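You operate a simulated robot arm through the tools that you are given. There is no shell and no other tool. Be economical: measure what you need, move in short steps, check, and stop when the job is done.

The job below is to be done with a simulated robot arm. You get a single attempt, and the scene is never put back.

JOB
Save RUN 049 from the files page to the MON stick, then lay the stick on the notebook.

It is judged by the outcome, as a careful person would: the job done as asked, and still so three seconds after it is handed in. It fails if anything else is knocked over, pushed out of place, dropped, spilled or broken.

ROBOT AND FRAMES
A 7-joint arm with a two-finger parallel gripper on a trunk, on a base that drives. Base frame: it is fixed to the floor where the robot stands at the start and does not move with it; the origin is under the middle of the robot, x ahead of it, y to its left, z up. Lengths are in cm, angles in degrees, forces in N, time in s.
With the tool pointing down near the work surface it reaches from about 20 to 74 cm from the robot's upright axis, wherever it stands. Its first joint turns from -166.0 to 166.0 degrees. Places, roughly: computer [70, -30, 110]; computer power button [50, -20, 100]; eject button [40, -20, 120]; keyboard enter key [30, -70, 90]; keyboard new key [40, -70, 90]; keyboard print key [40, -70, 90]; keyboard rinse key [40, -70, 90]; keyboard run key [50, -60, 90]; keyboard stop key [50, -60, 90]; monitor power button [50, -80, 100]; mouse wheel [0, -90, 90]; printer power button [80, -10, 90]; resume button [80, -10, 90]. Payload 1.57 kg.
Tool frame: the origin (TCP) lies between the finger pads and is the grasp point; the fingertips stand 3 cm ahead of it; z points along the fingers, y is the line along which they close. Largest opening 11 cm; finger width 2.4, thickness 1.2; the body of the gripper, 4.8 by 11.2 cm, starts 7.8 cm behind the TCP.
Orientation is told as [roll, pitch, yaw] about the base's x, y, z axes, in that order, counted from this pose: with the fingers straight down and closing along the base's y, the tool's x points along the base's -x, its y along +y and its z along -z.

CONTROLS
- The arm moves only by the tool nudge_tool. Its argument "moves" is a list that holds one entry, the list of rows, each a list of 7 numbers: the shift along the base's x, y, z in units of 400 mm (1.0 is 400 mm), then the turn, a rotation vector about the base's x, y, z in units of 180 degrees (1.0 is 180 degrees), then the closure in counts, from 0 (fully open) to 255 (shut). In form: [[[tx, ty, tz, wx, wy, wz, claw], ...]]. A call has 1 to 12 rows; each row is the pose to reach, as a shift and turn from the pose commanded when the call began. A call with a number of a shift or a turn outside -1 to 1 is refused whole. Rows are played at 5 a second. More than 5 cm and 8.6 degrees between two rows, or a gripper value outside its range, and nothing of the call is played. A pose out of reach is approached as far as the arm can. The call stops where the force on the tool passes 40 N (or 10 N more than at its start, if that is more) or the arm is blocked; 0.2 s more then pass. Each finger travels about 4.5 cm/s and halts on what it meets, pressing with about 28 N; the grip force reading is that of the motor and also rises with nothing between the fingers. The clock runs only during rows and for 0.2 s after the last one: add rows that repeat a pose to give the fingers time. It gives the time, the measured TCP pose, the force on the tool (base axes), the opening and the grip force at its end, in the units of the frame above (readings bear some noise), with the torque about the TCP (base axes, N m) and any sound that the robot's microphone picked up, and new pictures: "pictures" is both (left out), scene, wrist or none.
- Cameras (640 x 400 px; columns grow to the right, rows downward): "scene" is now at [-0.77, 8.82, 154.62]; the picture's right is [-0.79, -0.61, -0.00], its down [-0.39, 0.51, -0.77] and it looks along [0.47, -0.61, -0.64] (base axes); focal length 290 px, centre (320, 200). "wrist" rides on the gripper at [7, 1.6, -14.1] in the tool frame; the picture's right is [-0.23, 0.97, 0.00], its down [-0.86, -0.20, -0.48] and it looks along [-0.47, -0.11, 0.88] (tool axes); focal length 222 px, centre (320, 200). There is no depth. A picture from a camera that has moved, and an enlarged one, comes with that camera's place and axes in the base frame and with its lens.
- slide_trunk(by): slides the trunk up (or, below 0, down) by that many cm; the arm and the scene camera ride with it, the base frame stays. It gives what a move gives, with no picture.
- drive_base(legs): drives the robot by 1 to 6 legs, each [ahead, turn to the left] in cm and degrees, along the robot's own axes; the way and the turn of a leg run together, so that a leg with both is an arc; at most 150 cm and 180 degrees a leg. The arm and the cameras ride along, it lands a little off, and it stops where it bumps. It gives what a move gives, and a new picture of the scene camera.
- turn_head(pan, tilt): turns the head with the scene camera to pan (to the left, within 155 degrees either way) and tilt (down, from -29 to 69), counted from straight ahead of the robot. It gives what a move gives, and a new picture of the scene camera.
- zoom(camera, box): a new picture of the part [left, top, right, bottom] of that camera's present view, enlarged. The clock stands still meanwhile.
- close_job(): hands the job in; it is judged then, once.

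Work in short steps. Places have to be worked out from the pictures, the camera data and where the tool is seen: move nearer, look again, correct. Check each grasp and each placing, and mend what went wrong. You have 120 turns and 260 pictures in all, those below and enlarged ones among them. Open the gripper and draw the arm clear of the work before you hand the job in, unless the task says otherwise; then end with one line.

The tools are called after ">>>" as a command line: name --argument value ..., lists and objects as JSON in quotes. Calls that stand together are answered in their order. nudge_tool: Moves the arm, as the interface text tells. Its arguments: {"type":"object","properties":{"moves":{"type":"array","items":{"type":"array","items":{"type":"array","items":{"type":"number"}}}},"pictures":{"type":"string","enum":["both","scene","wrist","none"]}},"required":["moves"]} The other tools are called the same way: slide_trunk (by) slides the trunk up or down; drive_base (legs) drives the base; turn_head (pan, tilt) turns the head that bears the scene camera; zoom (camera, box) takes an enlarged picture of a part of a camera's view; close_job () hands the job in.

At the start:

```text
t: 0.0
ee_pos: [2.4, -40.71, 128.34]
tool_rot: [0.1, 0.0, 0.0]
contact_force: [0.0, 0.0, -0.1]
wrist_torque: [0.01, -0.01, 0.01]
gripper_width: 10.99
finger_force: 0.1
trunk travel left (down, up): [-47.5, 11.5]
robot x, y, heading: [-0.05, -0.08, 0.3]
head pan, tilt: [-52.6, 39.6]
```

scene: 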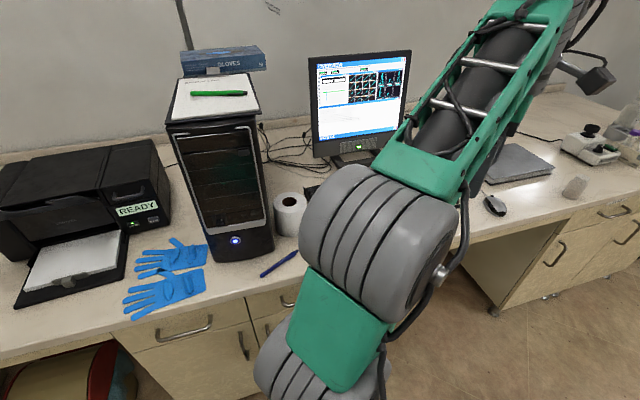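
wrist: 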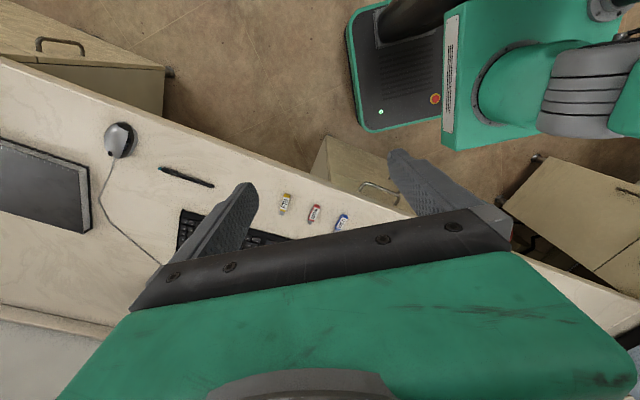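

I'll look at the sticks in the wrist view and the monitor in the scene view enlarged.

>>> zoom --camera "wrist" --box '[240, 170, 400, 270]'

>>> zoom --camera "scene" --box '[300, 40, 420, 170]'

>>> zoom --camera "scene" --box '[160, 40, 320, 280]'

```text
4.00 times, centred on (320, 220) of wrist
camera zoom: at [-4.51, -39.08, 142.69], right [0.23, 0.97, 0.0], down [0.86, -0.2, 0.48], along [0.47, -0.11, -0.88], focal length 888 px, centre (320, 120)
```

zoom: 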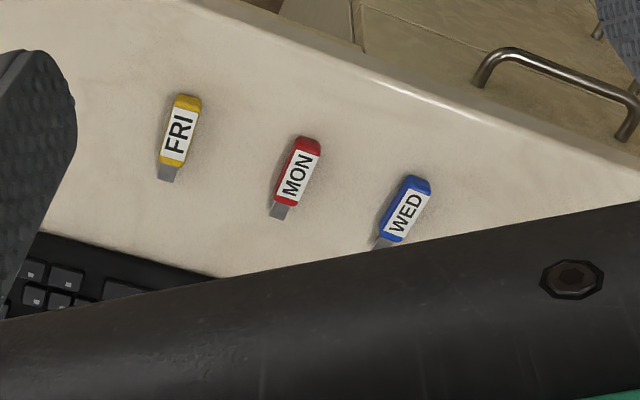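

```text
3.08 times, centred on (360, 105) of scene
camera zoom: at [-0.77, 8.82, 154.62], right [-0.79, -0.61, 0.0], down [-0.39, 0.51, -0.77], along [0.47, -0.61, -0.64], focal length 892 px, centre (197, 492)
```

zoom: 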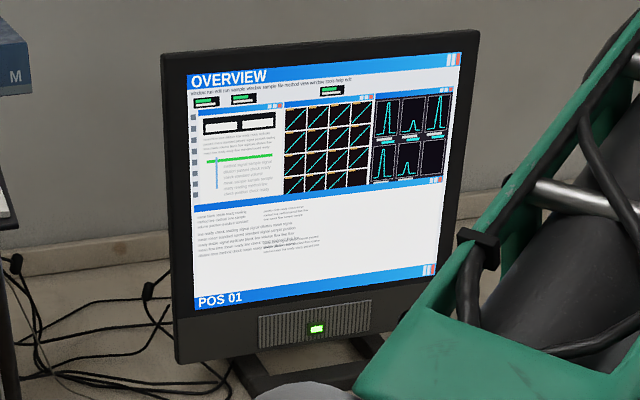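

```text
1.67 times, centred on (240, 160) of scene
camera zoom: at [-0.77, 8.82, 154.62], right [-0.79, -0.61, 0.0], down [-0.39, 0.51, -0.77], along [0.47, -0.61, -0.64], focal length 483 px, centre (453, 267)
```

zoom: 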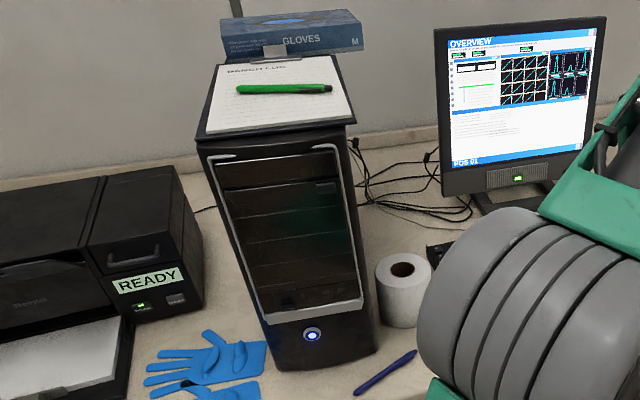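

The front of the computer should hold a USB port; I'll zoom there and on the right side with the notebook and mouse.

>>> zoom --camera "scene" --box '[195, 190, 295, 270]'

>>> zoom --camera "scene" --box '[440, 100, 640, 240]'

```text
5.00 times, centred on (245, 230) of scene
camera zoom: at [-0.77, 8.82, 154.62], right [-0.79, -0.61, 0.0], down [-0.39, 0.51, -0.77], along [0.47, -0.61, -0.64], focal length 1450 px, centre (695, 50)
```

zoom: 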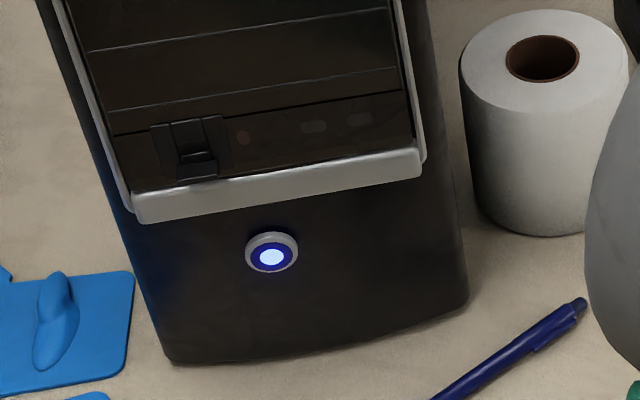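

```text
2.86 times, centred on (540, 170) of scene
camera zoom: at [-0.77, 8.82, 154.62], right [-0.79, -0.61, 0.0], down [-0.39, 0.51, -0.77], along [0.47, -0.61, -0.64], focal length 828 px, centre (-309, 286)
```

zoom: 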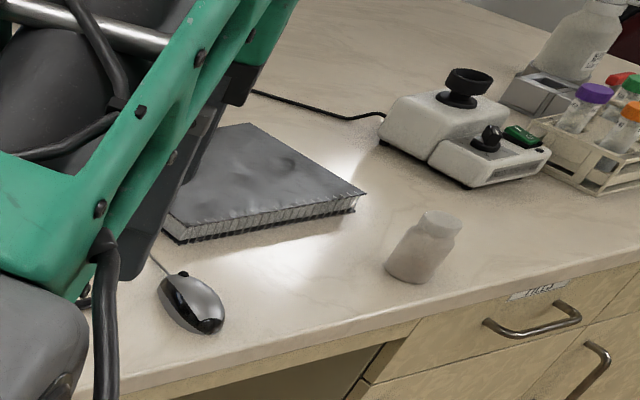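

Zoomed pictures are sharp, so I zoom further on the front block and other features.

>>> zoom --camera "scene" --box '[210, 204, 250, 229]'

>>> zoom --camera "scene" --box '[310, 55, 410, 95]'

```text
16.00 times, centred on (230, 216) of scene
camera zoom: at [-0.77, 8.82, 154.62], right [-0.79, -0.61, 0.0], down [-0.39, 0.51, -0.77], along [0.47, -0.61, -0.64], focal length 4638 px, centre (1760, -64)
```

zoom: 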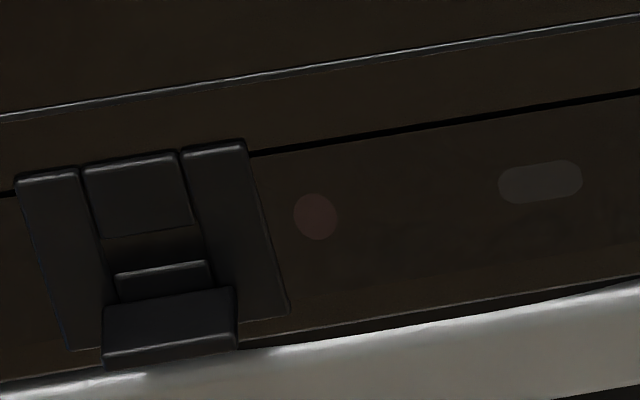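

```text
6.40 times, centred on (360, 75) of scene
camera zoom: at [-0.77, 8.82, 154.62], right [-0.79, -0.61, 0.0], down [-0.39, 0.51, -0.77], along [0.47, -0.61, -0.64], focal length 1855 px, centre (64, 1000)
```

zoom: 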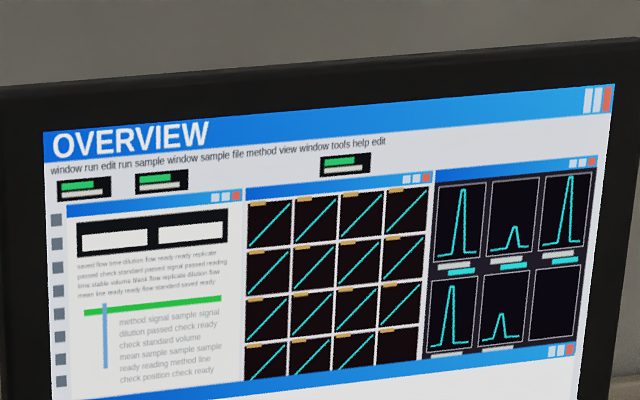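

The block at the bottom of the bay looks like a USB slot with a shelf. I swing the gripper in front of the computer, turned to face it, for a close look.

>>> nudge_tool --moves '[[[0.074, 0.0917, -0.025, 0, 0, -0.02, 0], [0.148, 0.1835, -0.05, 0, 0, -0.04, 0], [0.222, 0.275, -0.075, 0, 0, -0.06, 0], [0.296, 0.367, -0.1, 0, 0, -0.08, 0], [0.37, 0.459, -0.125, 0, 0, -0.1, 0], [0.444, 0.55, -0.15, 0, 0, -0.12, 0], [0.518, 0.642, -0.175, 0, 0, -0.14, 0], [0.592, 0.734, -0.2, 0, 0, -0.16, 0], [0.666, 0.826, -0.225, 0, 0, -0.18, 0], [0.74, 0.9175, -0.25, 0, 0, -0.2, 0]]]'

>>> nudge_tool --moves '[[[0, 0, 0, -0.026, -0.036, 0, 0], [0, 0, 0, -0.052, -0.072, 0, 0], [0, 0, 0, -0.078, -0.108, 0, 0], [0, 0, 0, -0.104, -0.144, 0, 0], [0, 0, 0, -0.129, -0.18, 0, 0]]]'

```text
t: 2.2
ee_pos: [31.94, -3.93, 118.42]
tool_rot: [0.0, -0.1, -36.1]
contact_force: [-0.5, -0.7, -0.2]
wrist_torque: [0.03, 0.04, -0.04]
gripper_width: 11.0
finger_force: 0.0
trunk travel left (down, up): [-47.5, 11.5]
robot x, y, heading: [0.14, 0.27, -0.1]
head pan, tilt: [-52.6, 39.6]
camera scene: at [-0.71, 8.8, 154.62], right [-0.79, -0.61, 0.0], down [-0.39, 0.51, -0.77], along [0.47, -0.61, -0.64], focal length 290 px, centre (320, 200)
camera wrist: at [27.38, 1.48, 132.79], right [0.76, 0.65, 0.0], down [0.57, -0.66, 0.48], along [0.31, -0.36, -0.88], focal length 222 px, centre (320, 200)
```

scene: 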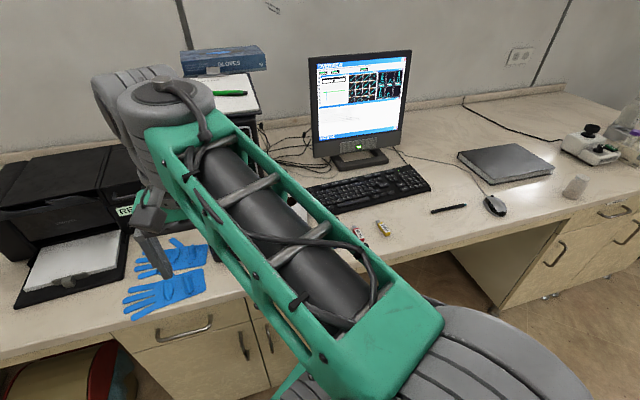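
wrist: 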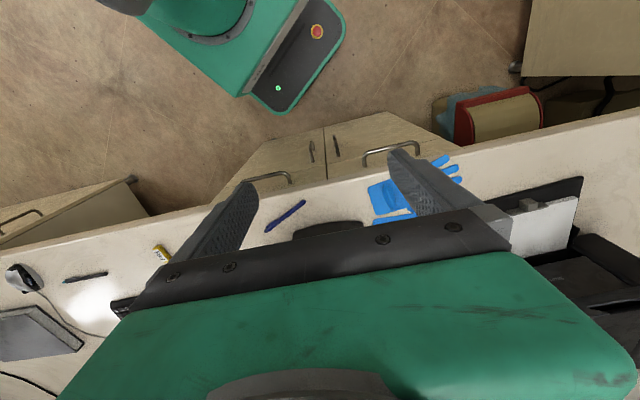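

```text
t: 2.9
ee_pos: [35.09, -4.38, 114.29]
tool_rot: [-3.5, -8.2, -34.4]
contact_force: [-0.5, 0.0, 0.1]
wrist_torque: [-0.03, -0.15, 0.03]
gripper_width: 11.01
finger_force: 0.0
out of reach, approached as far as the arm can: row 1
trunk travel left (down, up): [-47.5, 11.5]
robot x, y, heading: [-0.28, -0.18, 0.0]
head pan, tilt: [-52.6, 39.6]
stopped in row 3: the arm was blocked; the commanded pose is now the measured one
camera scene: at [-1.11, 8.93, 153.16], right [-0.79, -0.61, 0.0], down [-0.39, 0.51, -0.77], along [0.47, -0.61, -0.64], focal length 290 px, centre (320, 200)
camera wrist: at [29.21, 2.54, 127.31], right [0.74, 0.67, -0.03], down [0.54, -0.58, 0.61], along [0.39, -0.47, -0.79], focal length 222 px, centre (320, 200)
```

scene: 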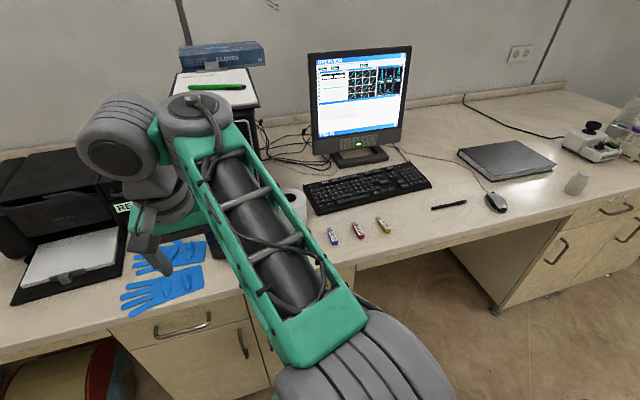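
wrist: 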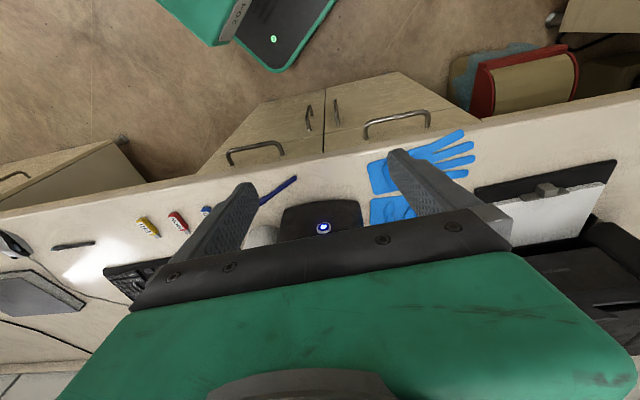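

The keyboard, sticks, notebook are visible now. I zoom on the keyboard and check the sticks and mouse.

>>> zoom --camera "scene" --box '[300, 155, 440, 245]'

>>> zoom --camera "scene" --box '[420, 130, 560, 220]'

>>> zoom --camera "scene" --box '[320, 210, 400, 250]'

```text
4.44 times, centred on (370, 200) of scene
camera zoom: at [-1.11, 8.93, 153.16], right [-0.79, -0.61, 0.0], down [-0.39, 0.51, -0.77], along [0.47, -0.61, -0.64], focal length 1288 px, centre (98, 200)
```

zoom: 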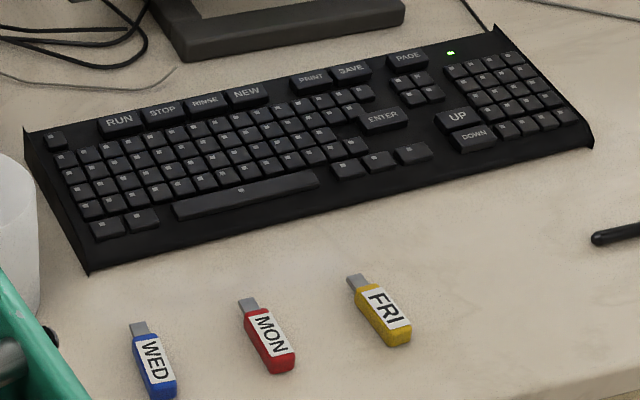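

```text
4.44 times, centred on (490, 175) of scene
camera zoom: at [-1.11, 8.93, 153.16], right [-0.79, -0.61, 0.0], down [-0.39, 0.51, -0.77], along [0.47, -0.61, -0.64], focal length 1288 px, centre (-436, 311)
```

zoom: 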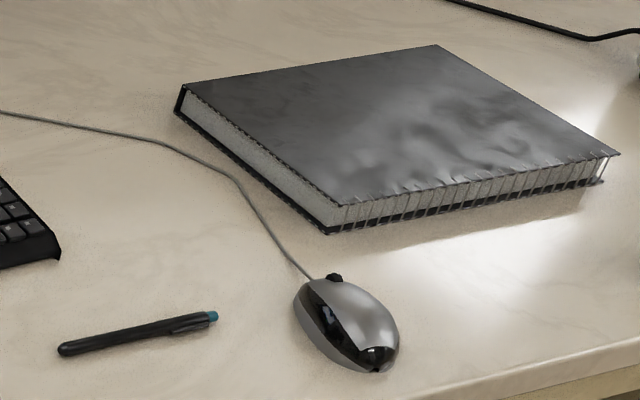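

```text
8.00 times, centred on (360, 230) of scene
camera zoom: at [-1.11, 8.93, 153.16], right [-0.79, -0.61, 0.0], down [-0.39, 0.51, -0.77], along [0.47, -0.61, -0.64], focal length 2319 px, centre (0, -40)
```

zoom: 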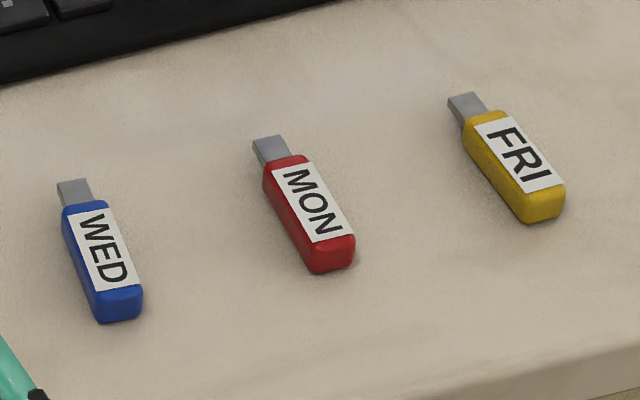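

Keys PAGE, UP, DOWN, SAVE are there. Now I bring the gripper above the MON stick (about [27, -47.4]), bowing toward the robot to keep clear of the computer, and level the tool.

>>> nudge_tool --moves '[[[-0.09, -0.06, 0.02, 0.0417, 0.0267, 0, 0], [-0.18, -0.12, 0.04, 0.0417, 0.0267, 0, 0], [-0.25, -0.2, 0.04, 0.0417, 0.0267, 0, 0], [-0.31, -0.29, 0.03, 0.0417, 0.0267, 0, 0], [-0.34, -0.4, 0.02, 0.0417, 0.0267, 0, 0], [-0.36, -0.51, 0.01, 0.0417, 0.0267, 0, 0], [-0.36, -0.62, 0, 0.0417, 0.0267, 0, 0], [-0.34, -0.73, -0.02, 0.0417, 0.0267, 0, 0], [-0.31, -0.83, -0.04, 0.0417, 0.0267, 0, 0], [-0.27, -0.93, -0.07, 0.0417, 0.0267, 0, 0], [-0.24, -1.0, -0.1, 0.0417, 0.0267, 0, 0]]]'

```text
refused: row 1 steps farther than a row can; nothing moved
```

Row one rotates a bit too much; splitting it.

>>> nudge_tool --moves '[[[-0.08, -0.05, 0.02, 0.0209, 0.0134, 0, 0], [-0.17, -0.11, 0.04, 0.0417, 0.0267, 0, 0], [-0.25, -0.19, 0.04, 0.0417, 0.0267, 0, 0], [-0.31, -0.29, 0.03, 0.0417, 0.0267, 0, 0], [-0.34, -0.4, 0.02, 0.0417, 0.0267, 0, 0], [-0.36, -0.51, 0.01, 0.0417, 0.0267, 0, 0], [-0.36, -0.62, 0, 0.0417, 0.0267, 0, 0], [-0.34, -0.73, -0.02, 0.0417, 0.0267, 0, 0], [-0.31, -0.83, -0.04, 0.0417, 0.0267, 0, 0], [-0.27, -0.93, -0.07, 0.0417, 0.0267, 0, 0], [-0.24, -1.0, -0.1, 0.0417, 0.0267, 0, 0]]]'

```text
t: 5.3
ee_pos: [25.62, -44.38, 111.28]
tool_rot: [-0.2, 0.2, -34.5]
contact_force: [-0.1, 0.0, 0.7]
wrist_torque: [0.01, 0.0, 0.02]
gripper_width: 11.0
finger_force: 0.0
out of reach, approached as far as the arm can: row 2
trunk travel left (down, up): [-47.5, 11.5]
robot x, y, heading: [-0.02, 0.15, -0.2]
head pan, tilt: [-52.6, 39.6]
camera scene: at [-0.77, 8.76, 154.62], right [-0.79, -0.61, 0.0], down [-0.39, 0.51, -0.77], along [0.47, -0.61, -0.64], focal length 290 px, centre (320, 200)
camera wrist: at [20.9, -39.22, 125.63], right [0.74, 0.67, 0.0], down [0.59, -0.65, 0.48], along [0.32, -0.35, -0.88], focal length 222 px, centre (320, 200)
```

scene: 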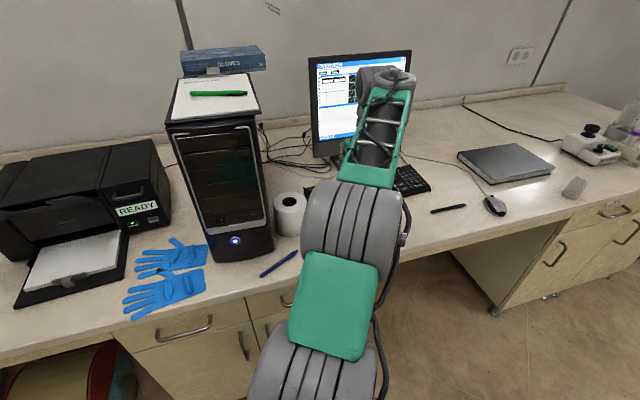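
wrist: 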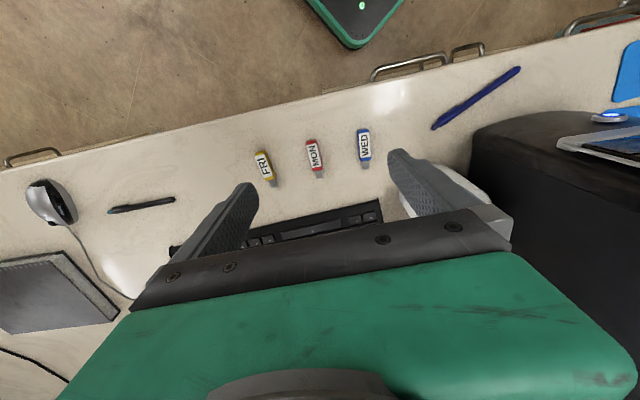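

>>> zoom --camera "wrist" --box '[240, 110, 400, 210]'

>>> zoom --camera "scene" --box '[205, 198, 255, 230]'

```text
4.00 times, centred on (320, 160) of wrist
camera zoom: at [20.9, -39.22, 125.63], right [0.74, 0.67, 0.0], down [0.59, -0.65, 0.48], along [0.32, -0.35, -0.88], focal length 888 px, centre (320, 360)
```

zoom: 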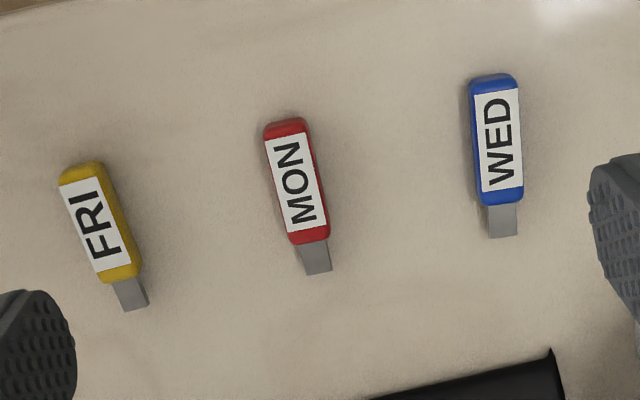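

```text
12.50 times, centred on (230, 214) of scene
camera zoom: at [-0.77, 8.76, 154.62], right [-0.79, -0.61, 0.0], down [-0.39, 0.51, -0.77], along [0.47, -0.61, -0.64], focal length 3624 px, centre (1445, 25)
```

zoom: 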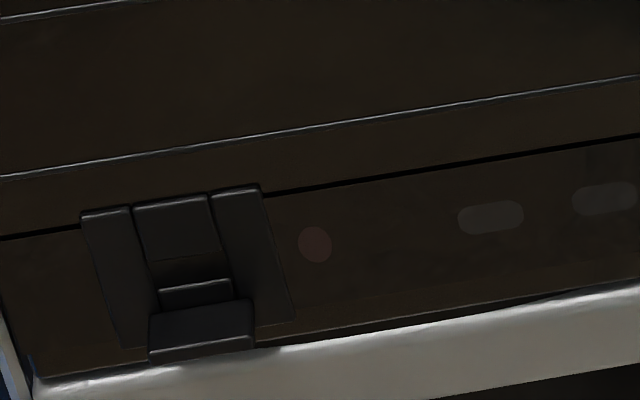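

MON's body runs from about [25.9,-46.8] to [30.1,-49.9], pointing -36°. I partly close to about 5 cm and descend above its rear part.

>>> nudge_tool --moves '[[[0.0175, -0.04, -0.1, 0, 0, -0.008, 60], [0.035, -0.08, -0.2, 0, 0, -0.008, 120], [0.035, -0.08, -0.3, 0, 0, -0.008, 140], [0.035, -0.08, -0.4, 0, 0, -0.008, 140], [0.035, -0.08, -0.45, 0, 0, -0.008, 140], [0.035, -0.08, -0.45, 0, 0, -0.008, 140]]]' --pictures "wrist"

>>> zoom --camera "wrist" --box '[240, 100, 400, 250]'

```text
t: 6.7
ee_pos: [27.58, -49.01, 96.05]
tool_rot: [0.4, 0.9, -35.8]
contact_force: [0.1, 0.2, 0.0]
wrist_torque: [-0.02, 0.0, 0.02]
gripper_width: 4.96
finger_force: 0.0
out of reach, approached as far as the arm can: row 4, 5, 6
trunk travel left (down, up): [-47.5, 11.5]
robot x, y, heading: [-0.16, 0.31, 0.1]
head pan, tilt: [-52.6, 39.6]
camera wrist: at [23.06, -43.79, 110.44], right [0.76, 0.66, 0.0], down [0.58, -0.67, 0.46], along [0.31, -0.35, -0.89], focal length 222 px, centre (320, 200)
```

wrist: 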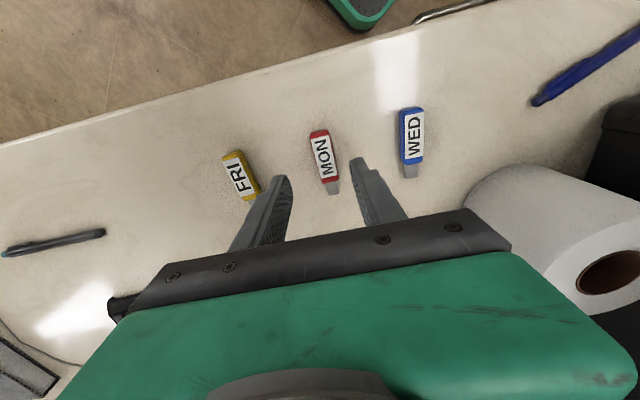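

```text
2.67 times, centred on (320, 175) of wrist
camera zoom: at [23.06, -43.79, 110.44], right [0.76, 0.66, 0.0], down [0.58, -0.67, 0.46], along [0.31, -0.35, -0.89], focal length 592 px, centre (320, 267)
```

zoom: 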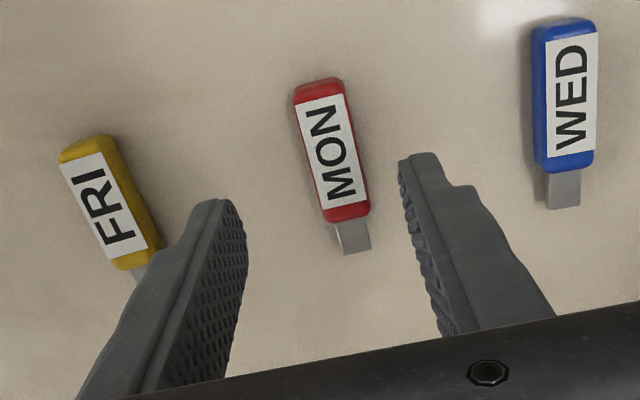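

The arm can't reach low enough with the trunk at this height, so I lift the tool and lower the trunk by the same amount.

>>> nudge_tool --moves '[[[0, 0, 0.1, 0, 0, 0, 140], [0, 0, 0.2, 0, 0, 0, 140], [0, 0, 0.3, 0, 0, 0, 140], [0, 0, 0.3, 0, 0, 0, 140]]]' --pictures "none"

>>> slide_trunk --by -10

>>> zoom --camera "wrist" --box '[240, 100, 400, 250]'

```text
t: 7.7
ee_pos: [27.52, -48.99, 108.02]
tool_rot: [0.0, 0.2, -35.9]
contact_force: [0.0, -1.0, 0.9]
wrist_torque: [0.0, 0.02, 0.0]
gripper_width: 4.97
finger_force: 0.2
trunk travel left (down, up): [-47.5, 11.5]
robot x, y, heading: [0.14, 0.36, -0.1]
head pan, tilt: [-52.6, 39.6]
```

```text
t: 9.1
ee_pos: [27.47, -48.97, 98.01]
tool_rot: [-0.2, 0.3, -35.9]
contact_force: [-0.7, 0.4, 0.6]
wrist_torque: [-0.01, 0.01, 0.03]
gripper_width: 4.99
finger_force: 0.0
trunk travel left (down, up): [-37.5, 21.5]
robot x, y, heading: [0.13, -0.24, 0.2]
head pan, tilt: [-52.6, 39.6]
```

```text
2.67 times, centred on (320, 175) of wrist
camera zoom: at [22.95, -43.65, 112.27], right [0.76, 0.66, 0.0], down [0.58, -0.66, 0.48], along [0.31, -0.36, -0.88], focal length 592 px, centre (320, 267)
```

zoom: 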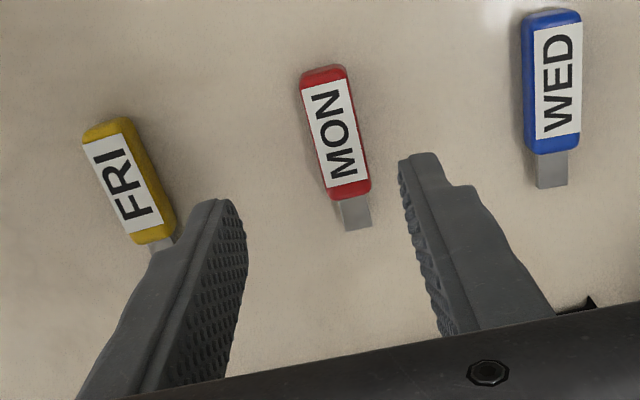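

Shift onto the rear part of MON and go down to z≈91.5, then check.

>>> nudge_tool --moves '[[[-0.013, 0.033, 0, 0, 0, 0, 140], [-0.013, 0.033, -0.08, 0, 0, 0, 140], [-0.013, 0.033, -0.14, 0, 0, 0, 140], [-0.013, 0.033, -0.1625, 0, 0, 0, 140], [-0.013, 0.033, -0.1625, 0, 0, 0, 140]]]' --pictures "none"

>>> zoom --camera "wrist" --box '[240, 80, 400, 230]'

```text
t: 10.3
ee_pos: [27.06, -47.82, 91.47]
tool_rot: [-0.2, 0.2, -35.9]
contact_force: [0.1, 1.1, 0.0]
wrist_torque: [-0.01, 0.0, 0.01]
gripper_width: 4.92
finger_force: 0.1
trunk travel left (down, up): [-37.5, 21.5]
robot x, y, heading: [0.07, 0.1, -0.3]
head pan, tilt: [-52.6, 39.6]
```

```text
2.67 times, centred on (320, 155) of wrist
camera zoom: at [22.49, -42.34, 105.77], right [0.76, 0.66, 0.0], down [0.58, -0.66, 0.48], along [0.31, -0.36, -0.88], focal length 592 px, centre (320, 320)
```

zoom: 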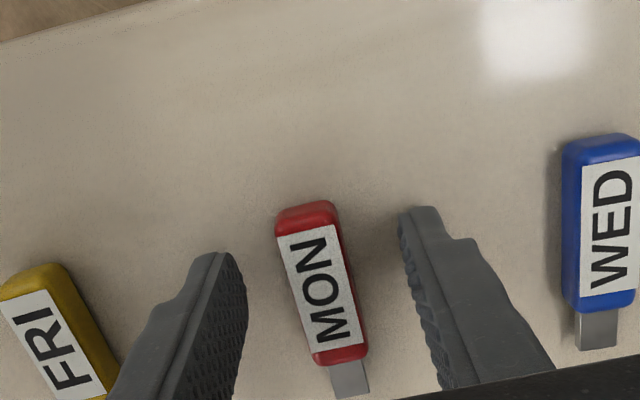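

Aligned well. Lower 0.2 cm and close.

>>> nudge_tool --moves '[[[0, 0, -0.005, 0, 0, 0, 140], [0, 0, -0.005, 0, 0, 0, 200], [0, 0, -0.005, 0, 0, 0, 255], [0, 0, -0.005, 0, 0, 0, 255], [0, 0, -0.005, 0, 0, 0, 255], [0, 0, -0.005, 0, 0, 0, 255]]]' --pictures "none"

>>> nudge_tool --moves '[[[0, 0, 0.1, 0, 0, 0, 255], [0, 0, 0.2, 0, 0, 0, 255], [0, 0, 0.3, 0, 0, 0, 255], [0, 0, 0.4, 0, 0, 0, 255], [0, 0, 0.4, 0, 0, 0, 255]]]' --pictures "scene"

>>> zoom --camera "wrist" --box '[240, 80, 400, 230]'

```text
t: 11.7
ee_pos: [27.09, -47.76, 91.3]
tool_rot: [-0.1, 0.2, -35.9]
contact_force: [-0.4, 0.1, 0.4]
wrist_torque: [0.0, -0.04, -0.02]
gripper_width: 1.73
finger_force: 27.6
trunk travel left (down, up): [-37.5, 21.5]
robot x, y, heading: [-0.2, 0.12, -0.1]
head pan, tilt: [-52.6, 39.6]
```

```text
t: 12.9
ee_pos: [27.05, -47.52, 107.46]
tool_rot: [-0.2, 0.2, -35.8]
contact_force: [-0.4, 1.0, -0.4]
wrist_torque: [-0.05, -0.05, 0.01]
gripper_width: 1.73
finger_force: 27.9
trunk travel left (down, up): [-37.5, 21.5]
robot x, y, heading: [-0.22, -0.06, -0.1]
head pan, tilt: [-52.6, 39.6]
camera scene: at [-0.83, 8.96, 144.6], right [-0.79, -0.61, 0.0], down [-0.39, 0.51, -0.77], along [0.47, -0.61, -0.64], focal length 290 px, centre (320, 200)
```

scene: 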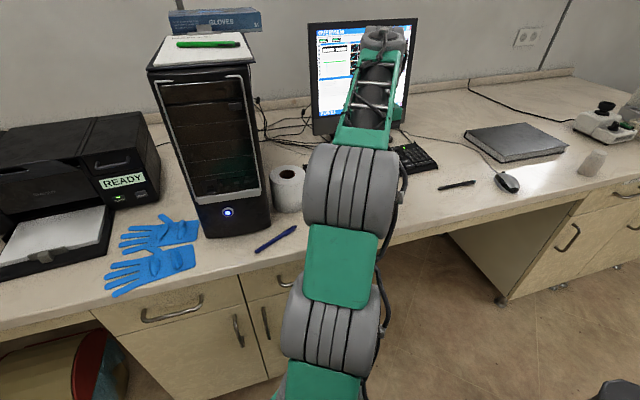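

```text
2.67 times, centred on (320, 155) of wrist
camera zoom: at [22.41, -42.16, 121.78], right [0.76, 0.66, 0.0], down [0.58, -0.66, 0.48], along [0.31, -0.36, -0.88], focal length 592 px, centre (320, 320)
```

zoom: 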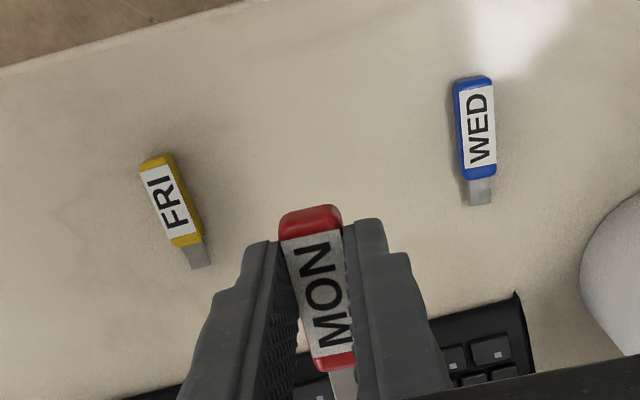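

Stick held (1.73 cm wide). From this lower camera I look at the port again to triangulate.

>>> zoom --camera "scene" --box '[190, 170, 240, 201]'

>>> zoom --camera "scene" --box '[140, 30, 300, 250]'

```text
12.80 times, centred on (215, 186) of scene
camera zoom: at [-0.83, 8.96, 144.6], right [-0.79, -0.61, 0.0], down [-0.39, 0.51, -0.77], along [0.47, -0.61, -0.64], focal length 3711 px, centre (1664, 386)
```

zoom: 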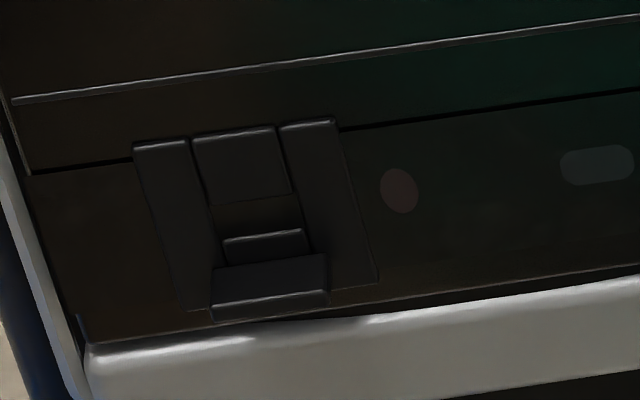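

```text
1.82 times, centred on (220, 140) of scene
camera zoom: at [-0.83, 8.96, 144.6], right [-0.79, -0.61, 0.0], down [-0.39, 0.51, -0.77], along [0.47, -0.61, -0.64], focal length 527 px, centre (502, 309)
```

zoom: 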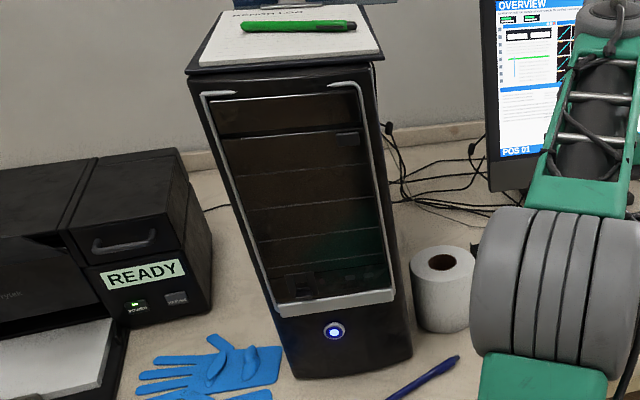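

By triangulation the slot opening is near [49.9, -17.2, 105.75], face normal about -39°, with a shelf under it. A vertical hand would come too close to the computer front, so I set the stick back down and re-grasp it with the hand leaning back 22°.

>>> nudge_tool --moves '[[[0, 0, -0.1, 0, 0, 0, 255], [0, 0, -0.2, 0, 0, 0, 255], [0, 0, -0.3, 0, 0, 0, 255], [0, 0, -0.38, 0, 0, 0, 255], [0, 0, -0.399, 0, 0, 0, 255], [0, 0, -0.399, 0, 0, 0, 140], [0, 0, -0.399, 0, 0, 0, 140], [0, 0, -0.399, 0, 0, 0, 140], [0, 0, -0.3, 0, 0, 0, 140]]]' --pictures "none"

>>> nudge_tool --moves '[[[-0.01, 0.008, 0.01, -0.0239, -0.033, 0, 140], [-0.02, 0.016, 0.02, -0.0477, -0.066, 0, 140], [-0.0225, 0.0165, 0.02, -0.0716, -0.099, 0, 140], [-0.0225, 0.0165, 0.02, -0.0716, -0.099, 0, 140]]]' --pictures "none"

>>> zoom --camera "wrist" --box '[220, 80, 420, 230]'

```text
t: 14.9
ee_pos: [26.98, -47.67, 95.22]
tool_rot: [0.0, 0.4, -35.8]
contact_force: [-0.2, -0.9, -0.5]
wrist_torque: [0.04, -0.02, 0.01]
gripper_width: 5.0
finger_force: 0.1
trunk travel left (down, up): [-37.5, 21.5]
robot x, y, heading: [0.16, -0.47, 0.1]
head pan, tilt: [-52.6, 39.6]
```

```text
t: 15.9
ee_pos: [26.12, -46.98, 96.04]
tool_rot: [-0.3, -21.9, -35.9]
contact_force: [0.6, -0.6, -0.8]
wrist_torque: [0.0, 0.01, -0.02]
gripper_width: 4.96
finger_force: 0.1
trunk travel left (down, up): [-37.5, 21.5]
robot x, y, heading: [0.07, -0.39, 0.2]
head pan, tilt: [-52.6, 39.6]
```

```text
2.67 times, centred on (320, 155) of wrist
camera zoom: at [17.62, -38.84, 106.74], right [0.74, 0.66, 0.08], down [0.38, -0.52, 0.76], along [0.55, -0.54, -0.64], focal length 592 px, centre (320, 320)
```

zoom: 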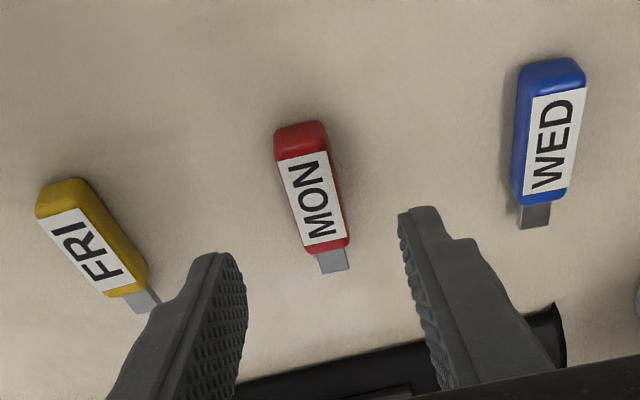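

MON is unmoved. Lower to z≈91.5 and grasp.

>>> nudge_tool --moves '[[[0.002, -0.003, -0.07, 0, 0, 0, 140], [0.002, -0.003, -0.114, 0, 0, 0, 140], [0.002, -0.003, -0.114, 0, 0, 0, 140]]]' --pictures "none"

>>> zoom --camera "wrist" --box '[260, 90, 380, 210]'

```text
t: 16.7
ee_pos: [26.06, -47.28, 91.48]
tool_rot: [-0.2, -21.8, -35.8]
contact_force: [0.1, 0.3, 1.0]
wrist_torque: [0.0, -0.03, 0.02]
gripper_width: 4.93
finger_force: 0.0
trunk travel left (down, up): [-37.5, 21.5]
robot x, y, heading: [0.14, 0.13, -0.2]
head pan, tilt: [-52.6, 39.6]
```

```text
3.33 times, centred on (320, 150) of wrist
camera zoom: at [17.74, -39.03, 102.14], right [0.74, 0.66, 0.08], down [0.38, -0.52, 0.76], along [0.55, -0.54, -0.64], focal length 740 px, centre (320, 367)
```

zoom: 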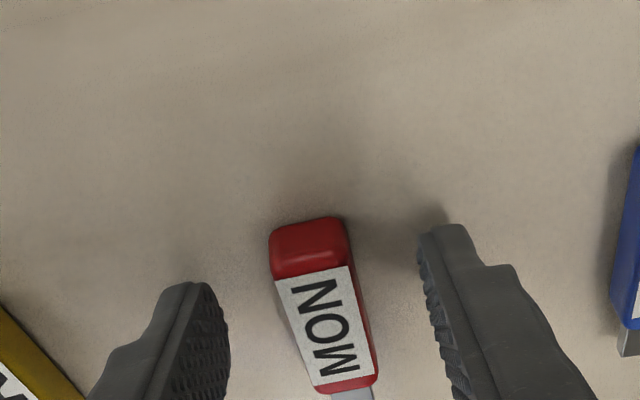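

>>> nudge_tool --moves '[[[0, 0, -0.003, 0, 0, 0, 180], [0, 0, -0.003, 0, 0, 0, 255], [0, 0, -0.003, 0, 0, 0, 255], [0, 0, -0.003, 0, 0, 0, 255], [0, 0, -0.003, 0, 0, 0, 255], [0, 0, 0.1, 0, 0, 0, 255], [0, 0, 0.2, 0, 0, 0, 255], [0, 0, 0.3, 0, 0, 0, 255], [0, 0, 0.4, 0, 0, 0, 255], [0, 0, 0.5, 0, 0, 0, 255], [0, 0, 0.5, 0, 0, 0, 255]]]' --pictures "scene"

>>> zoom --camera "wrist" --box '[260, 90, 380, 210]'

```text
t: 19.1
ee_pos: [26.2, -47.22, 111.6]
tool_rot: [-0.1, -21.7, -35.9]
contact_force: [-1.1, -0.4, 0.7]
wrist_torque: [0.03, -0.04, 0.01]
gripper_width: 1.75
finger_force: 27.5
trunk travel left (down, up): [-37.5, 21.5]
robot x, y, heading: [-0.11, 0.15, -0.3]
head pan, tilt: [-52.6, 39.6]
camera scene: at [-0.8, 8.8, 144.62], right [-0.79, -0.61, 0.0], down [-0.39, 0.51, -0.77], along [0.47, -0.61, -0.64], focal length 290 px, centre (320, 200)
```

scene: 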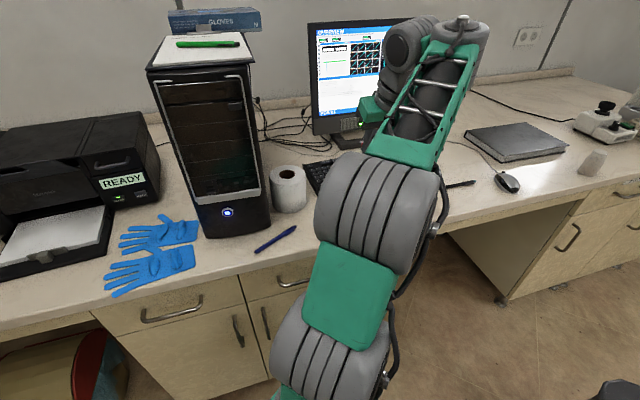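

```text
3.33 times, centred on (320, 150) of wrist
camera zoom: at [17.78, -39.0, 122.25], right [0.74, 0.66, 0.08], down [0.38, -0.52, 0.76], along [0.55, -0.53, -0.64], focal length 740 px, centre (320, 367)
```

zoom: 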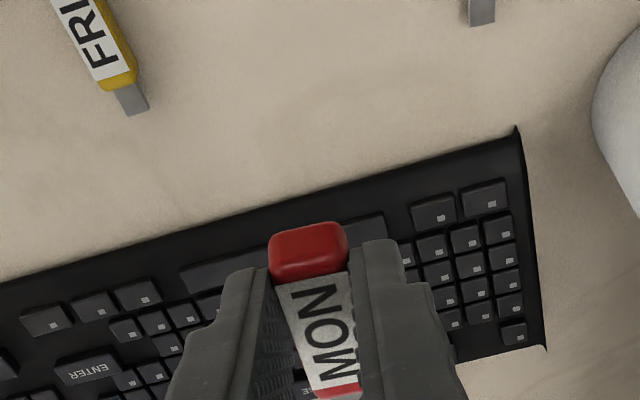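

Grip is firm. Stick tip is about 6.25 cm ahead of and 2.85 below TCP. I carry it round to 6 cm in front of the slot.

>>> nudge_tool --moves '[[[-0.055, 0.105, 0, 0, 0, 0, 255], [-0.0925, 0.2175, 0, 0, 0, 0, 255], [-0.105, 0.339, 0, 0, 0, 0, 255], [-0.105, 0.4625, 0, 0, 0, 0, 255], [-0.08, 0.5825, 0, 0, 0, 0, 255], [-0.03, 0.695, 0, 0, 0, 0, 255], [0.045, 0.79, 0, 0, 0, -0.005, 255], [0.14, 0.865, 0, 0, 0, -0.01, 255], [0.245, 0.9125, 0, 0, 0, -0.015, 255], [0.355, 0.9425, 0, 0, 0, -0.0172, 255], [0.355, 0.9425, 0, 0, 0, -0.0172, 255]]]'

>>> zoom --camera "wrist" --box '[240, 80, 400, 230]'

```text
t: 20.7
ee_pos: [18.39, -24.33, 112.49]
tool_rot: [-0.8, -21.7, -61.7]
contact_force: [0.5, -0.6, 0.0]
wrist_torque: [0.08, 0.09, -0.01]
gripper_width: 1.75
finger_force: 27.9
trunk travel left (down, up): [-37.5, 21.5]
robot x, y, heading: [0.07, -0.04, -0.2]
head pan, tilt: [-52.6, 39.6]
stopped in row 8: the arm was blocked; the commanded pose is now the measured one
camera scene: at [-0.72, 8.75, 144.62], right [-0.79, -0.61, 0.0], down [-0.39, 0.51, -0.77], along [0.47, -0.61, -0.64], focal length 290 px, centre (320, 200)
camera wrist: at [14.58, -13.28, 123.1], right [0.96, 0.27, 0.07], down [0.12, -0.63, 0.76], along [0.25, -0.72, -0.64], focal length 222 px, centre (320, 200)
```

scene: 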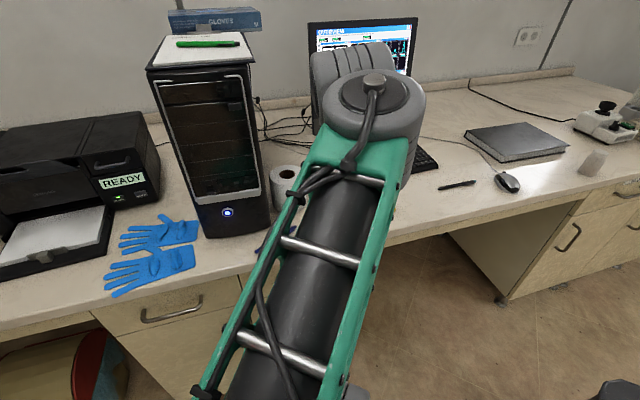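
wrist: 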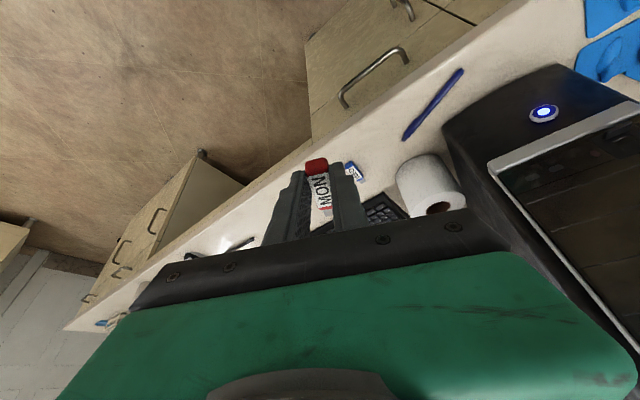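

```text
2.67 times, centred on (320, 155) of wrist
camera zoom: at [14.58, -13.28, 123.1], right [0.96, 0.27, 0.07], down [0.12, -0.63, 0.76], along [0.25, -0.72, -0.64], focal length 592 px, centre (320, 320)
```

zoom: 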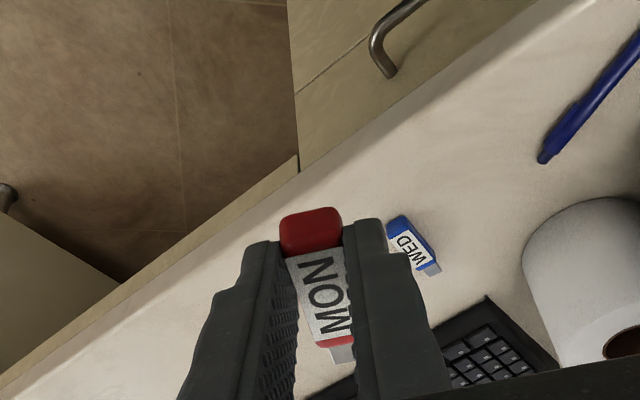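

The bowed path brought the tool too close to the robot body. I back the base by 15 cm so the slot sits at a comfortable radius.

>>> drive_base --legs '[[-15, 0]]'

```text
t: 22.1
ee_pos: [3.25, -24.48, 112.45]
tool_rot: [-0.8, -21.6, -61.6]
contact_force: [0.3, 0.4, 0.0]
wrist_torque: [0.0, 0.0, -0.02]
gripper_width: 1.73
finger_force: 28.3
trunk travel left (down, up): [-37.5, 21.5]
robot x, y, heading: [-15.15, -0.21, 0.1]
head pan, tilt: [-52.6, 39.6]
camera scene: at [-15.87, 8.83, 144.62], right [-0.79, -0.61, 0.0], down [-0.39, 0.51, -0.77], along [0.47, -0.61, -0.64], focal length 290 px, centre (320, 200)
```

scene: 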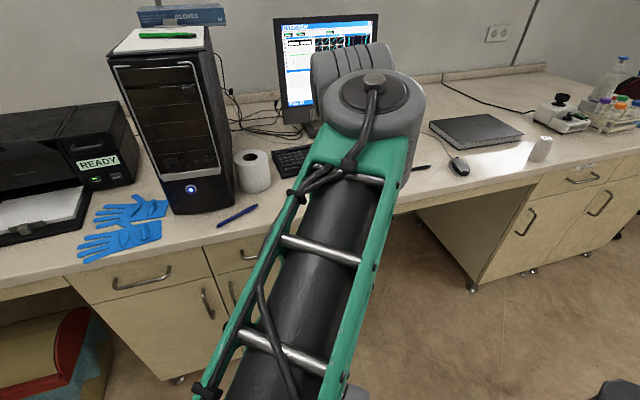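

Turn the tool back to -39° while moving to about 12 cm in front of the slot.

>>> nudge_tool --moves '[[[0.09, 0.05, 0, 0, 0, 0.014, 255], [0.18, 0.1, 0, 0, 0, 0.028, 255], [0.27, 0.15, 0, 0, 0, 0.042, 255], [0.36, 0.2, 0, 0, 0, 0.056, 255], [0.45, 0.25, 0, 0, 0, 0.07, 255], [0.54, 0.305, 0, 0, 0, 0.084, 255], [0.63, 0.36, 0, 0, 0, 0.098, 255], [0.72, 0.415, 0, 0, 0, 0.112, 255], [0.81, 0.463, 0, 0, 0, 0.126, 255], [0.81, 0.463, 0, 0, 0, 0.126, 255]]]'

>>> zoom --camera "wrist" --box '[240, 130, 400, 280]'

```text
t: 22.6
ee_pos: [2.31, -25.38, 112.14]
tool_rot: [-0.7, -21.0, -71.7]
contact_force: [-0.1, 0.0, -0.6]
wrist_torque: [-0.03, 0.03, -0.02]
gripper_width: 1.76
finger_force: 28.1
trunk travel left (down, up): [-37.5, 21.5]
robot x, y, heading: [-15.3, -0.01, -0.1]
head pan, tilt: [-52.6, 39.6]
stopped in row 2: the arm was blocked; the commanded pose is now the measured one
camera scene: at [-15.91, 8.82, 144.62], right [-0.79, -0.61, 0.0], down [-0.39, 0.51, -0.77], along [0.47, -0.61, -0.64], focal length 290 px, centre (320, 200)
camera wrist: at [0.45, -13.91, 122.95], right [0.99, 0.1, 0.07], down [0.01, -0.66, 0.76], along [0.12, -0.75, -0.65], focal length 222 px, centre (320, 200)
```

scene: 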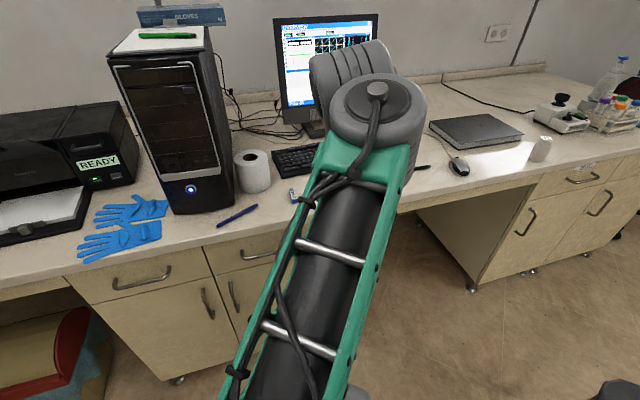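
wrist: 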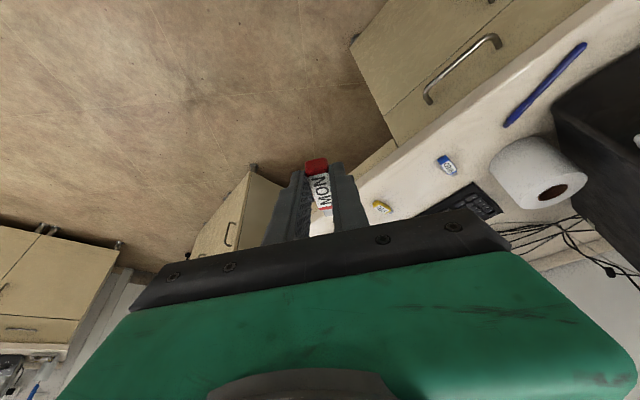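

```text
2.67 times, centred on (320, 205) of wrist
camera zoom: at [0.45, -13.91, 122.95], right [0.99, 0.1, 0.07], down [0.01, -0.66, 0.76], along [0.12, -0.75, -0.65], focal length 592 px, centre (320, 187)
```

zoom: 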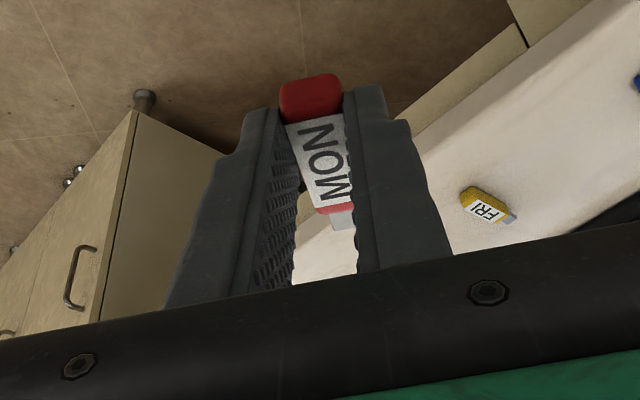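

The arm seems to be in a cramped configuration. I move straight outward without turning first.

>>> nudge_tool --moves '[[[0.07, -0.07, 0.03, 0, 0, 0, 255], [0.14, -0.14, 0.06, 0, 0, 0, 255], [0.21, -0.21, 0.09, 0, 0, 0, 255], [0.28, -0.28, 0.12, 0, 0, 0, 255], [0.35, -0.35, 0.12, 0, 0, 0, 255], [0.35, -0.35, 0.12, 0, 0, 0, 255]]]' --pictures "scene"

```text
t: 23.3
ee_pos: [4.37, -34.69, 115.92]
tool_rot: [-0.7, -21.7, -80.2]
contact_force: [-0.7, 1.6, 0.2]
wrist_torque: [-0.05, -0.01, 0.05]
gripper_width: 1.73
finger_force: 28.1
trunk travel left (down, up): [-37.5, 21.5]
robot x, y, heading: [-15.04, -0.14, -0.1]
head pan, tilt: [-52.6, 39.6]
stopped in row 3: the arm was blocked; the commanded pose is now the measured one
camera scene: at [-15.92, 8.98, 144.6], right [-0.79, -0.61, 0.0], down [-0.39, 0.51, -0.77], along [0.47, -0.61, -0.64], focal length 290 px, centre (320, 200)
```

scene: 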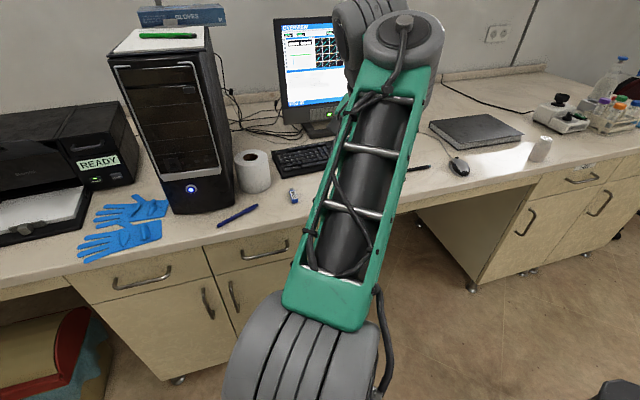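

The arm seems to be reorganising joints; I continue with smaller, slower steps.

>>> nudge_tool --moves '[[[0.03, -0.03, 0, 0, 0, 0, 255], [0.06, -0.06, 0, 0, 0, 0, 255], [0.09, -0.09, 0, 0, 0, 0, 255], [0.12, -0.12, 0, 0, 0, 0, 255], [0.15, -0.15, 0, 0, 0, 0, 255], [0.18, -0.18, 0, 0, 0, 0, 255]]]' --pictures "scene"

```text
t: 24.7
ee_pos: [11.64, -41.97, 115.87]
tool_rot: [-0.7, -21.8, -80.4]
contact_force: [-0.7, 0.2, 0.0]
wrist_torque: [0.0, 0.02, -0.01]
gripper_width: 1.74
finger_force: 28.1
trunk travel left (down, up): [-37.5, 21.5]
robot x, y, heading: [-14.83, 0.04, -0.3]
head pan, tilt: [-52.6, 39.6]
camera scene: at [-15.88, 8.81, 144.62], right [-0.79, -0.61, 0.0], down [-0.39, 0.51, -0.77], along [0.47, -0.61, -0.64], focal length 290 px, centre (320, 200)
```

scene: 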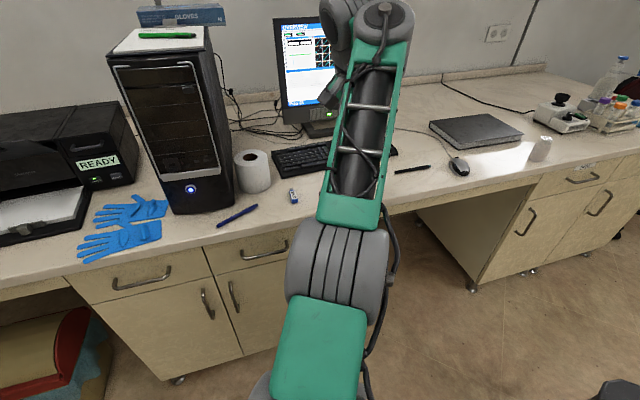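

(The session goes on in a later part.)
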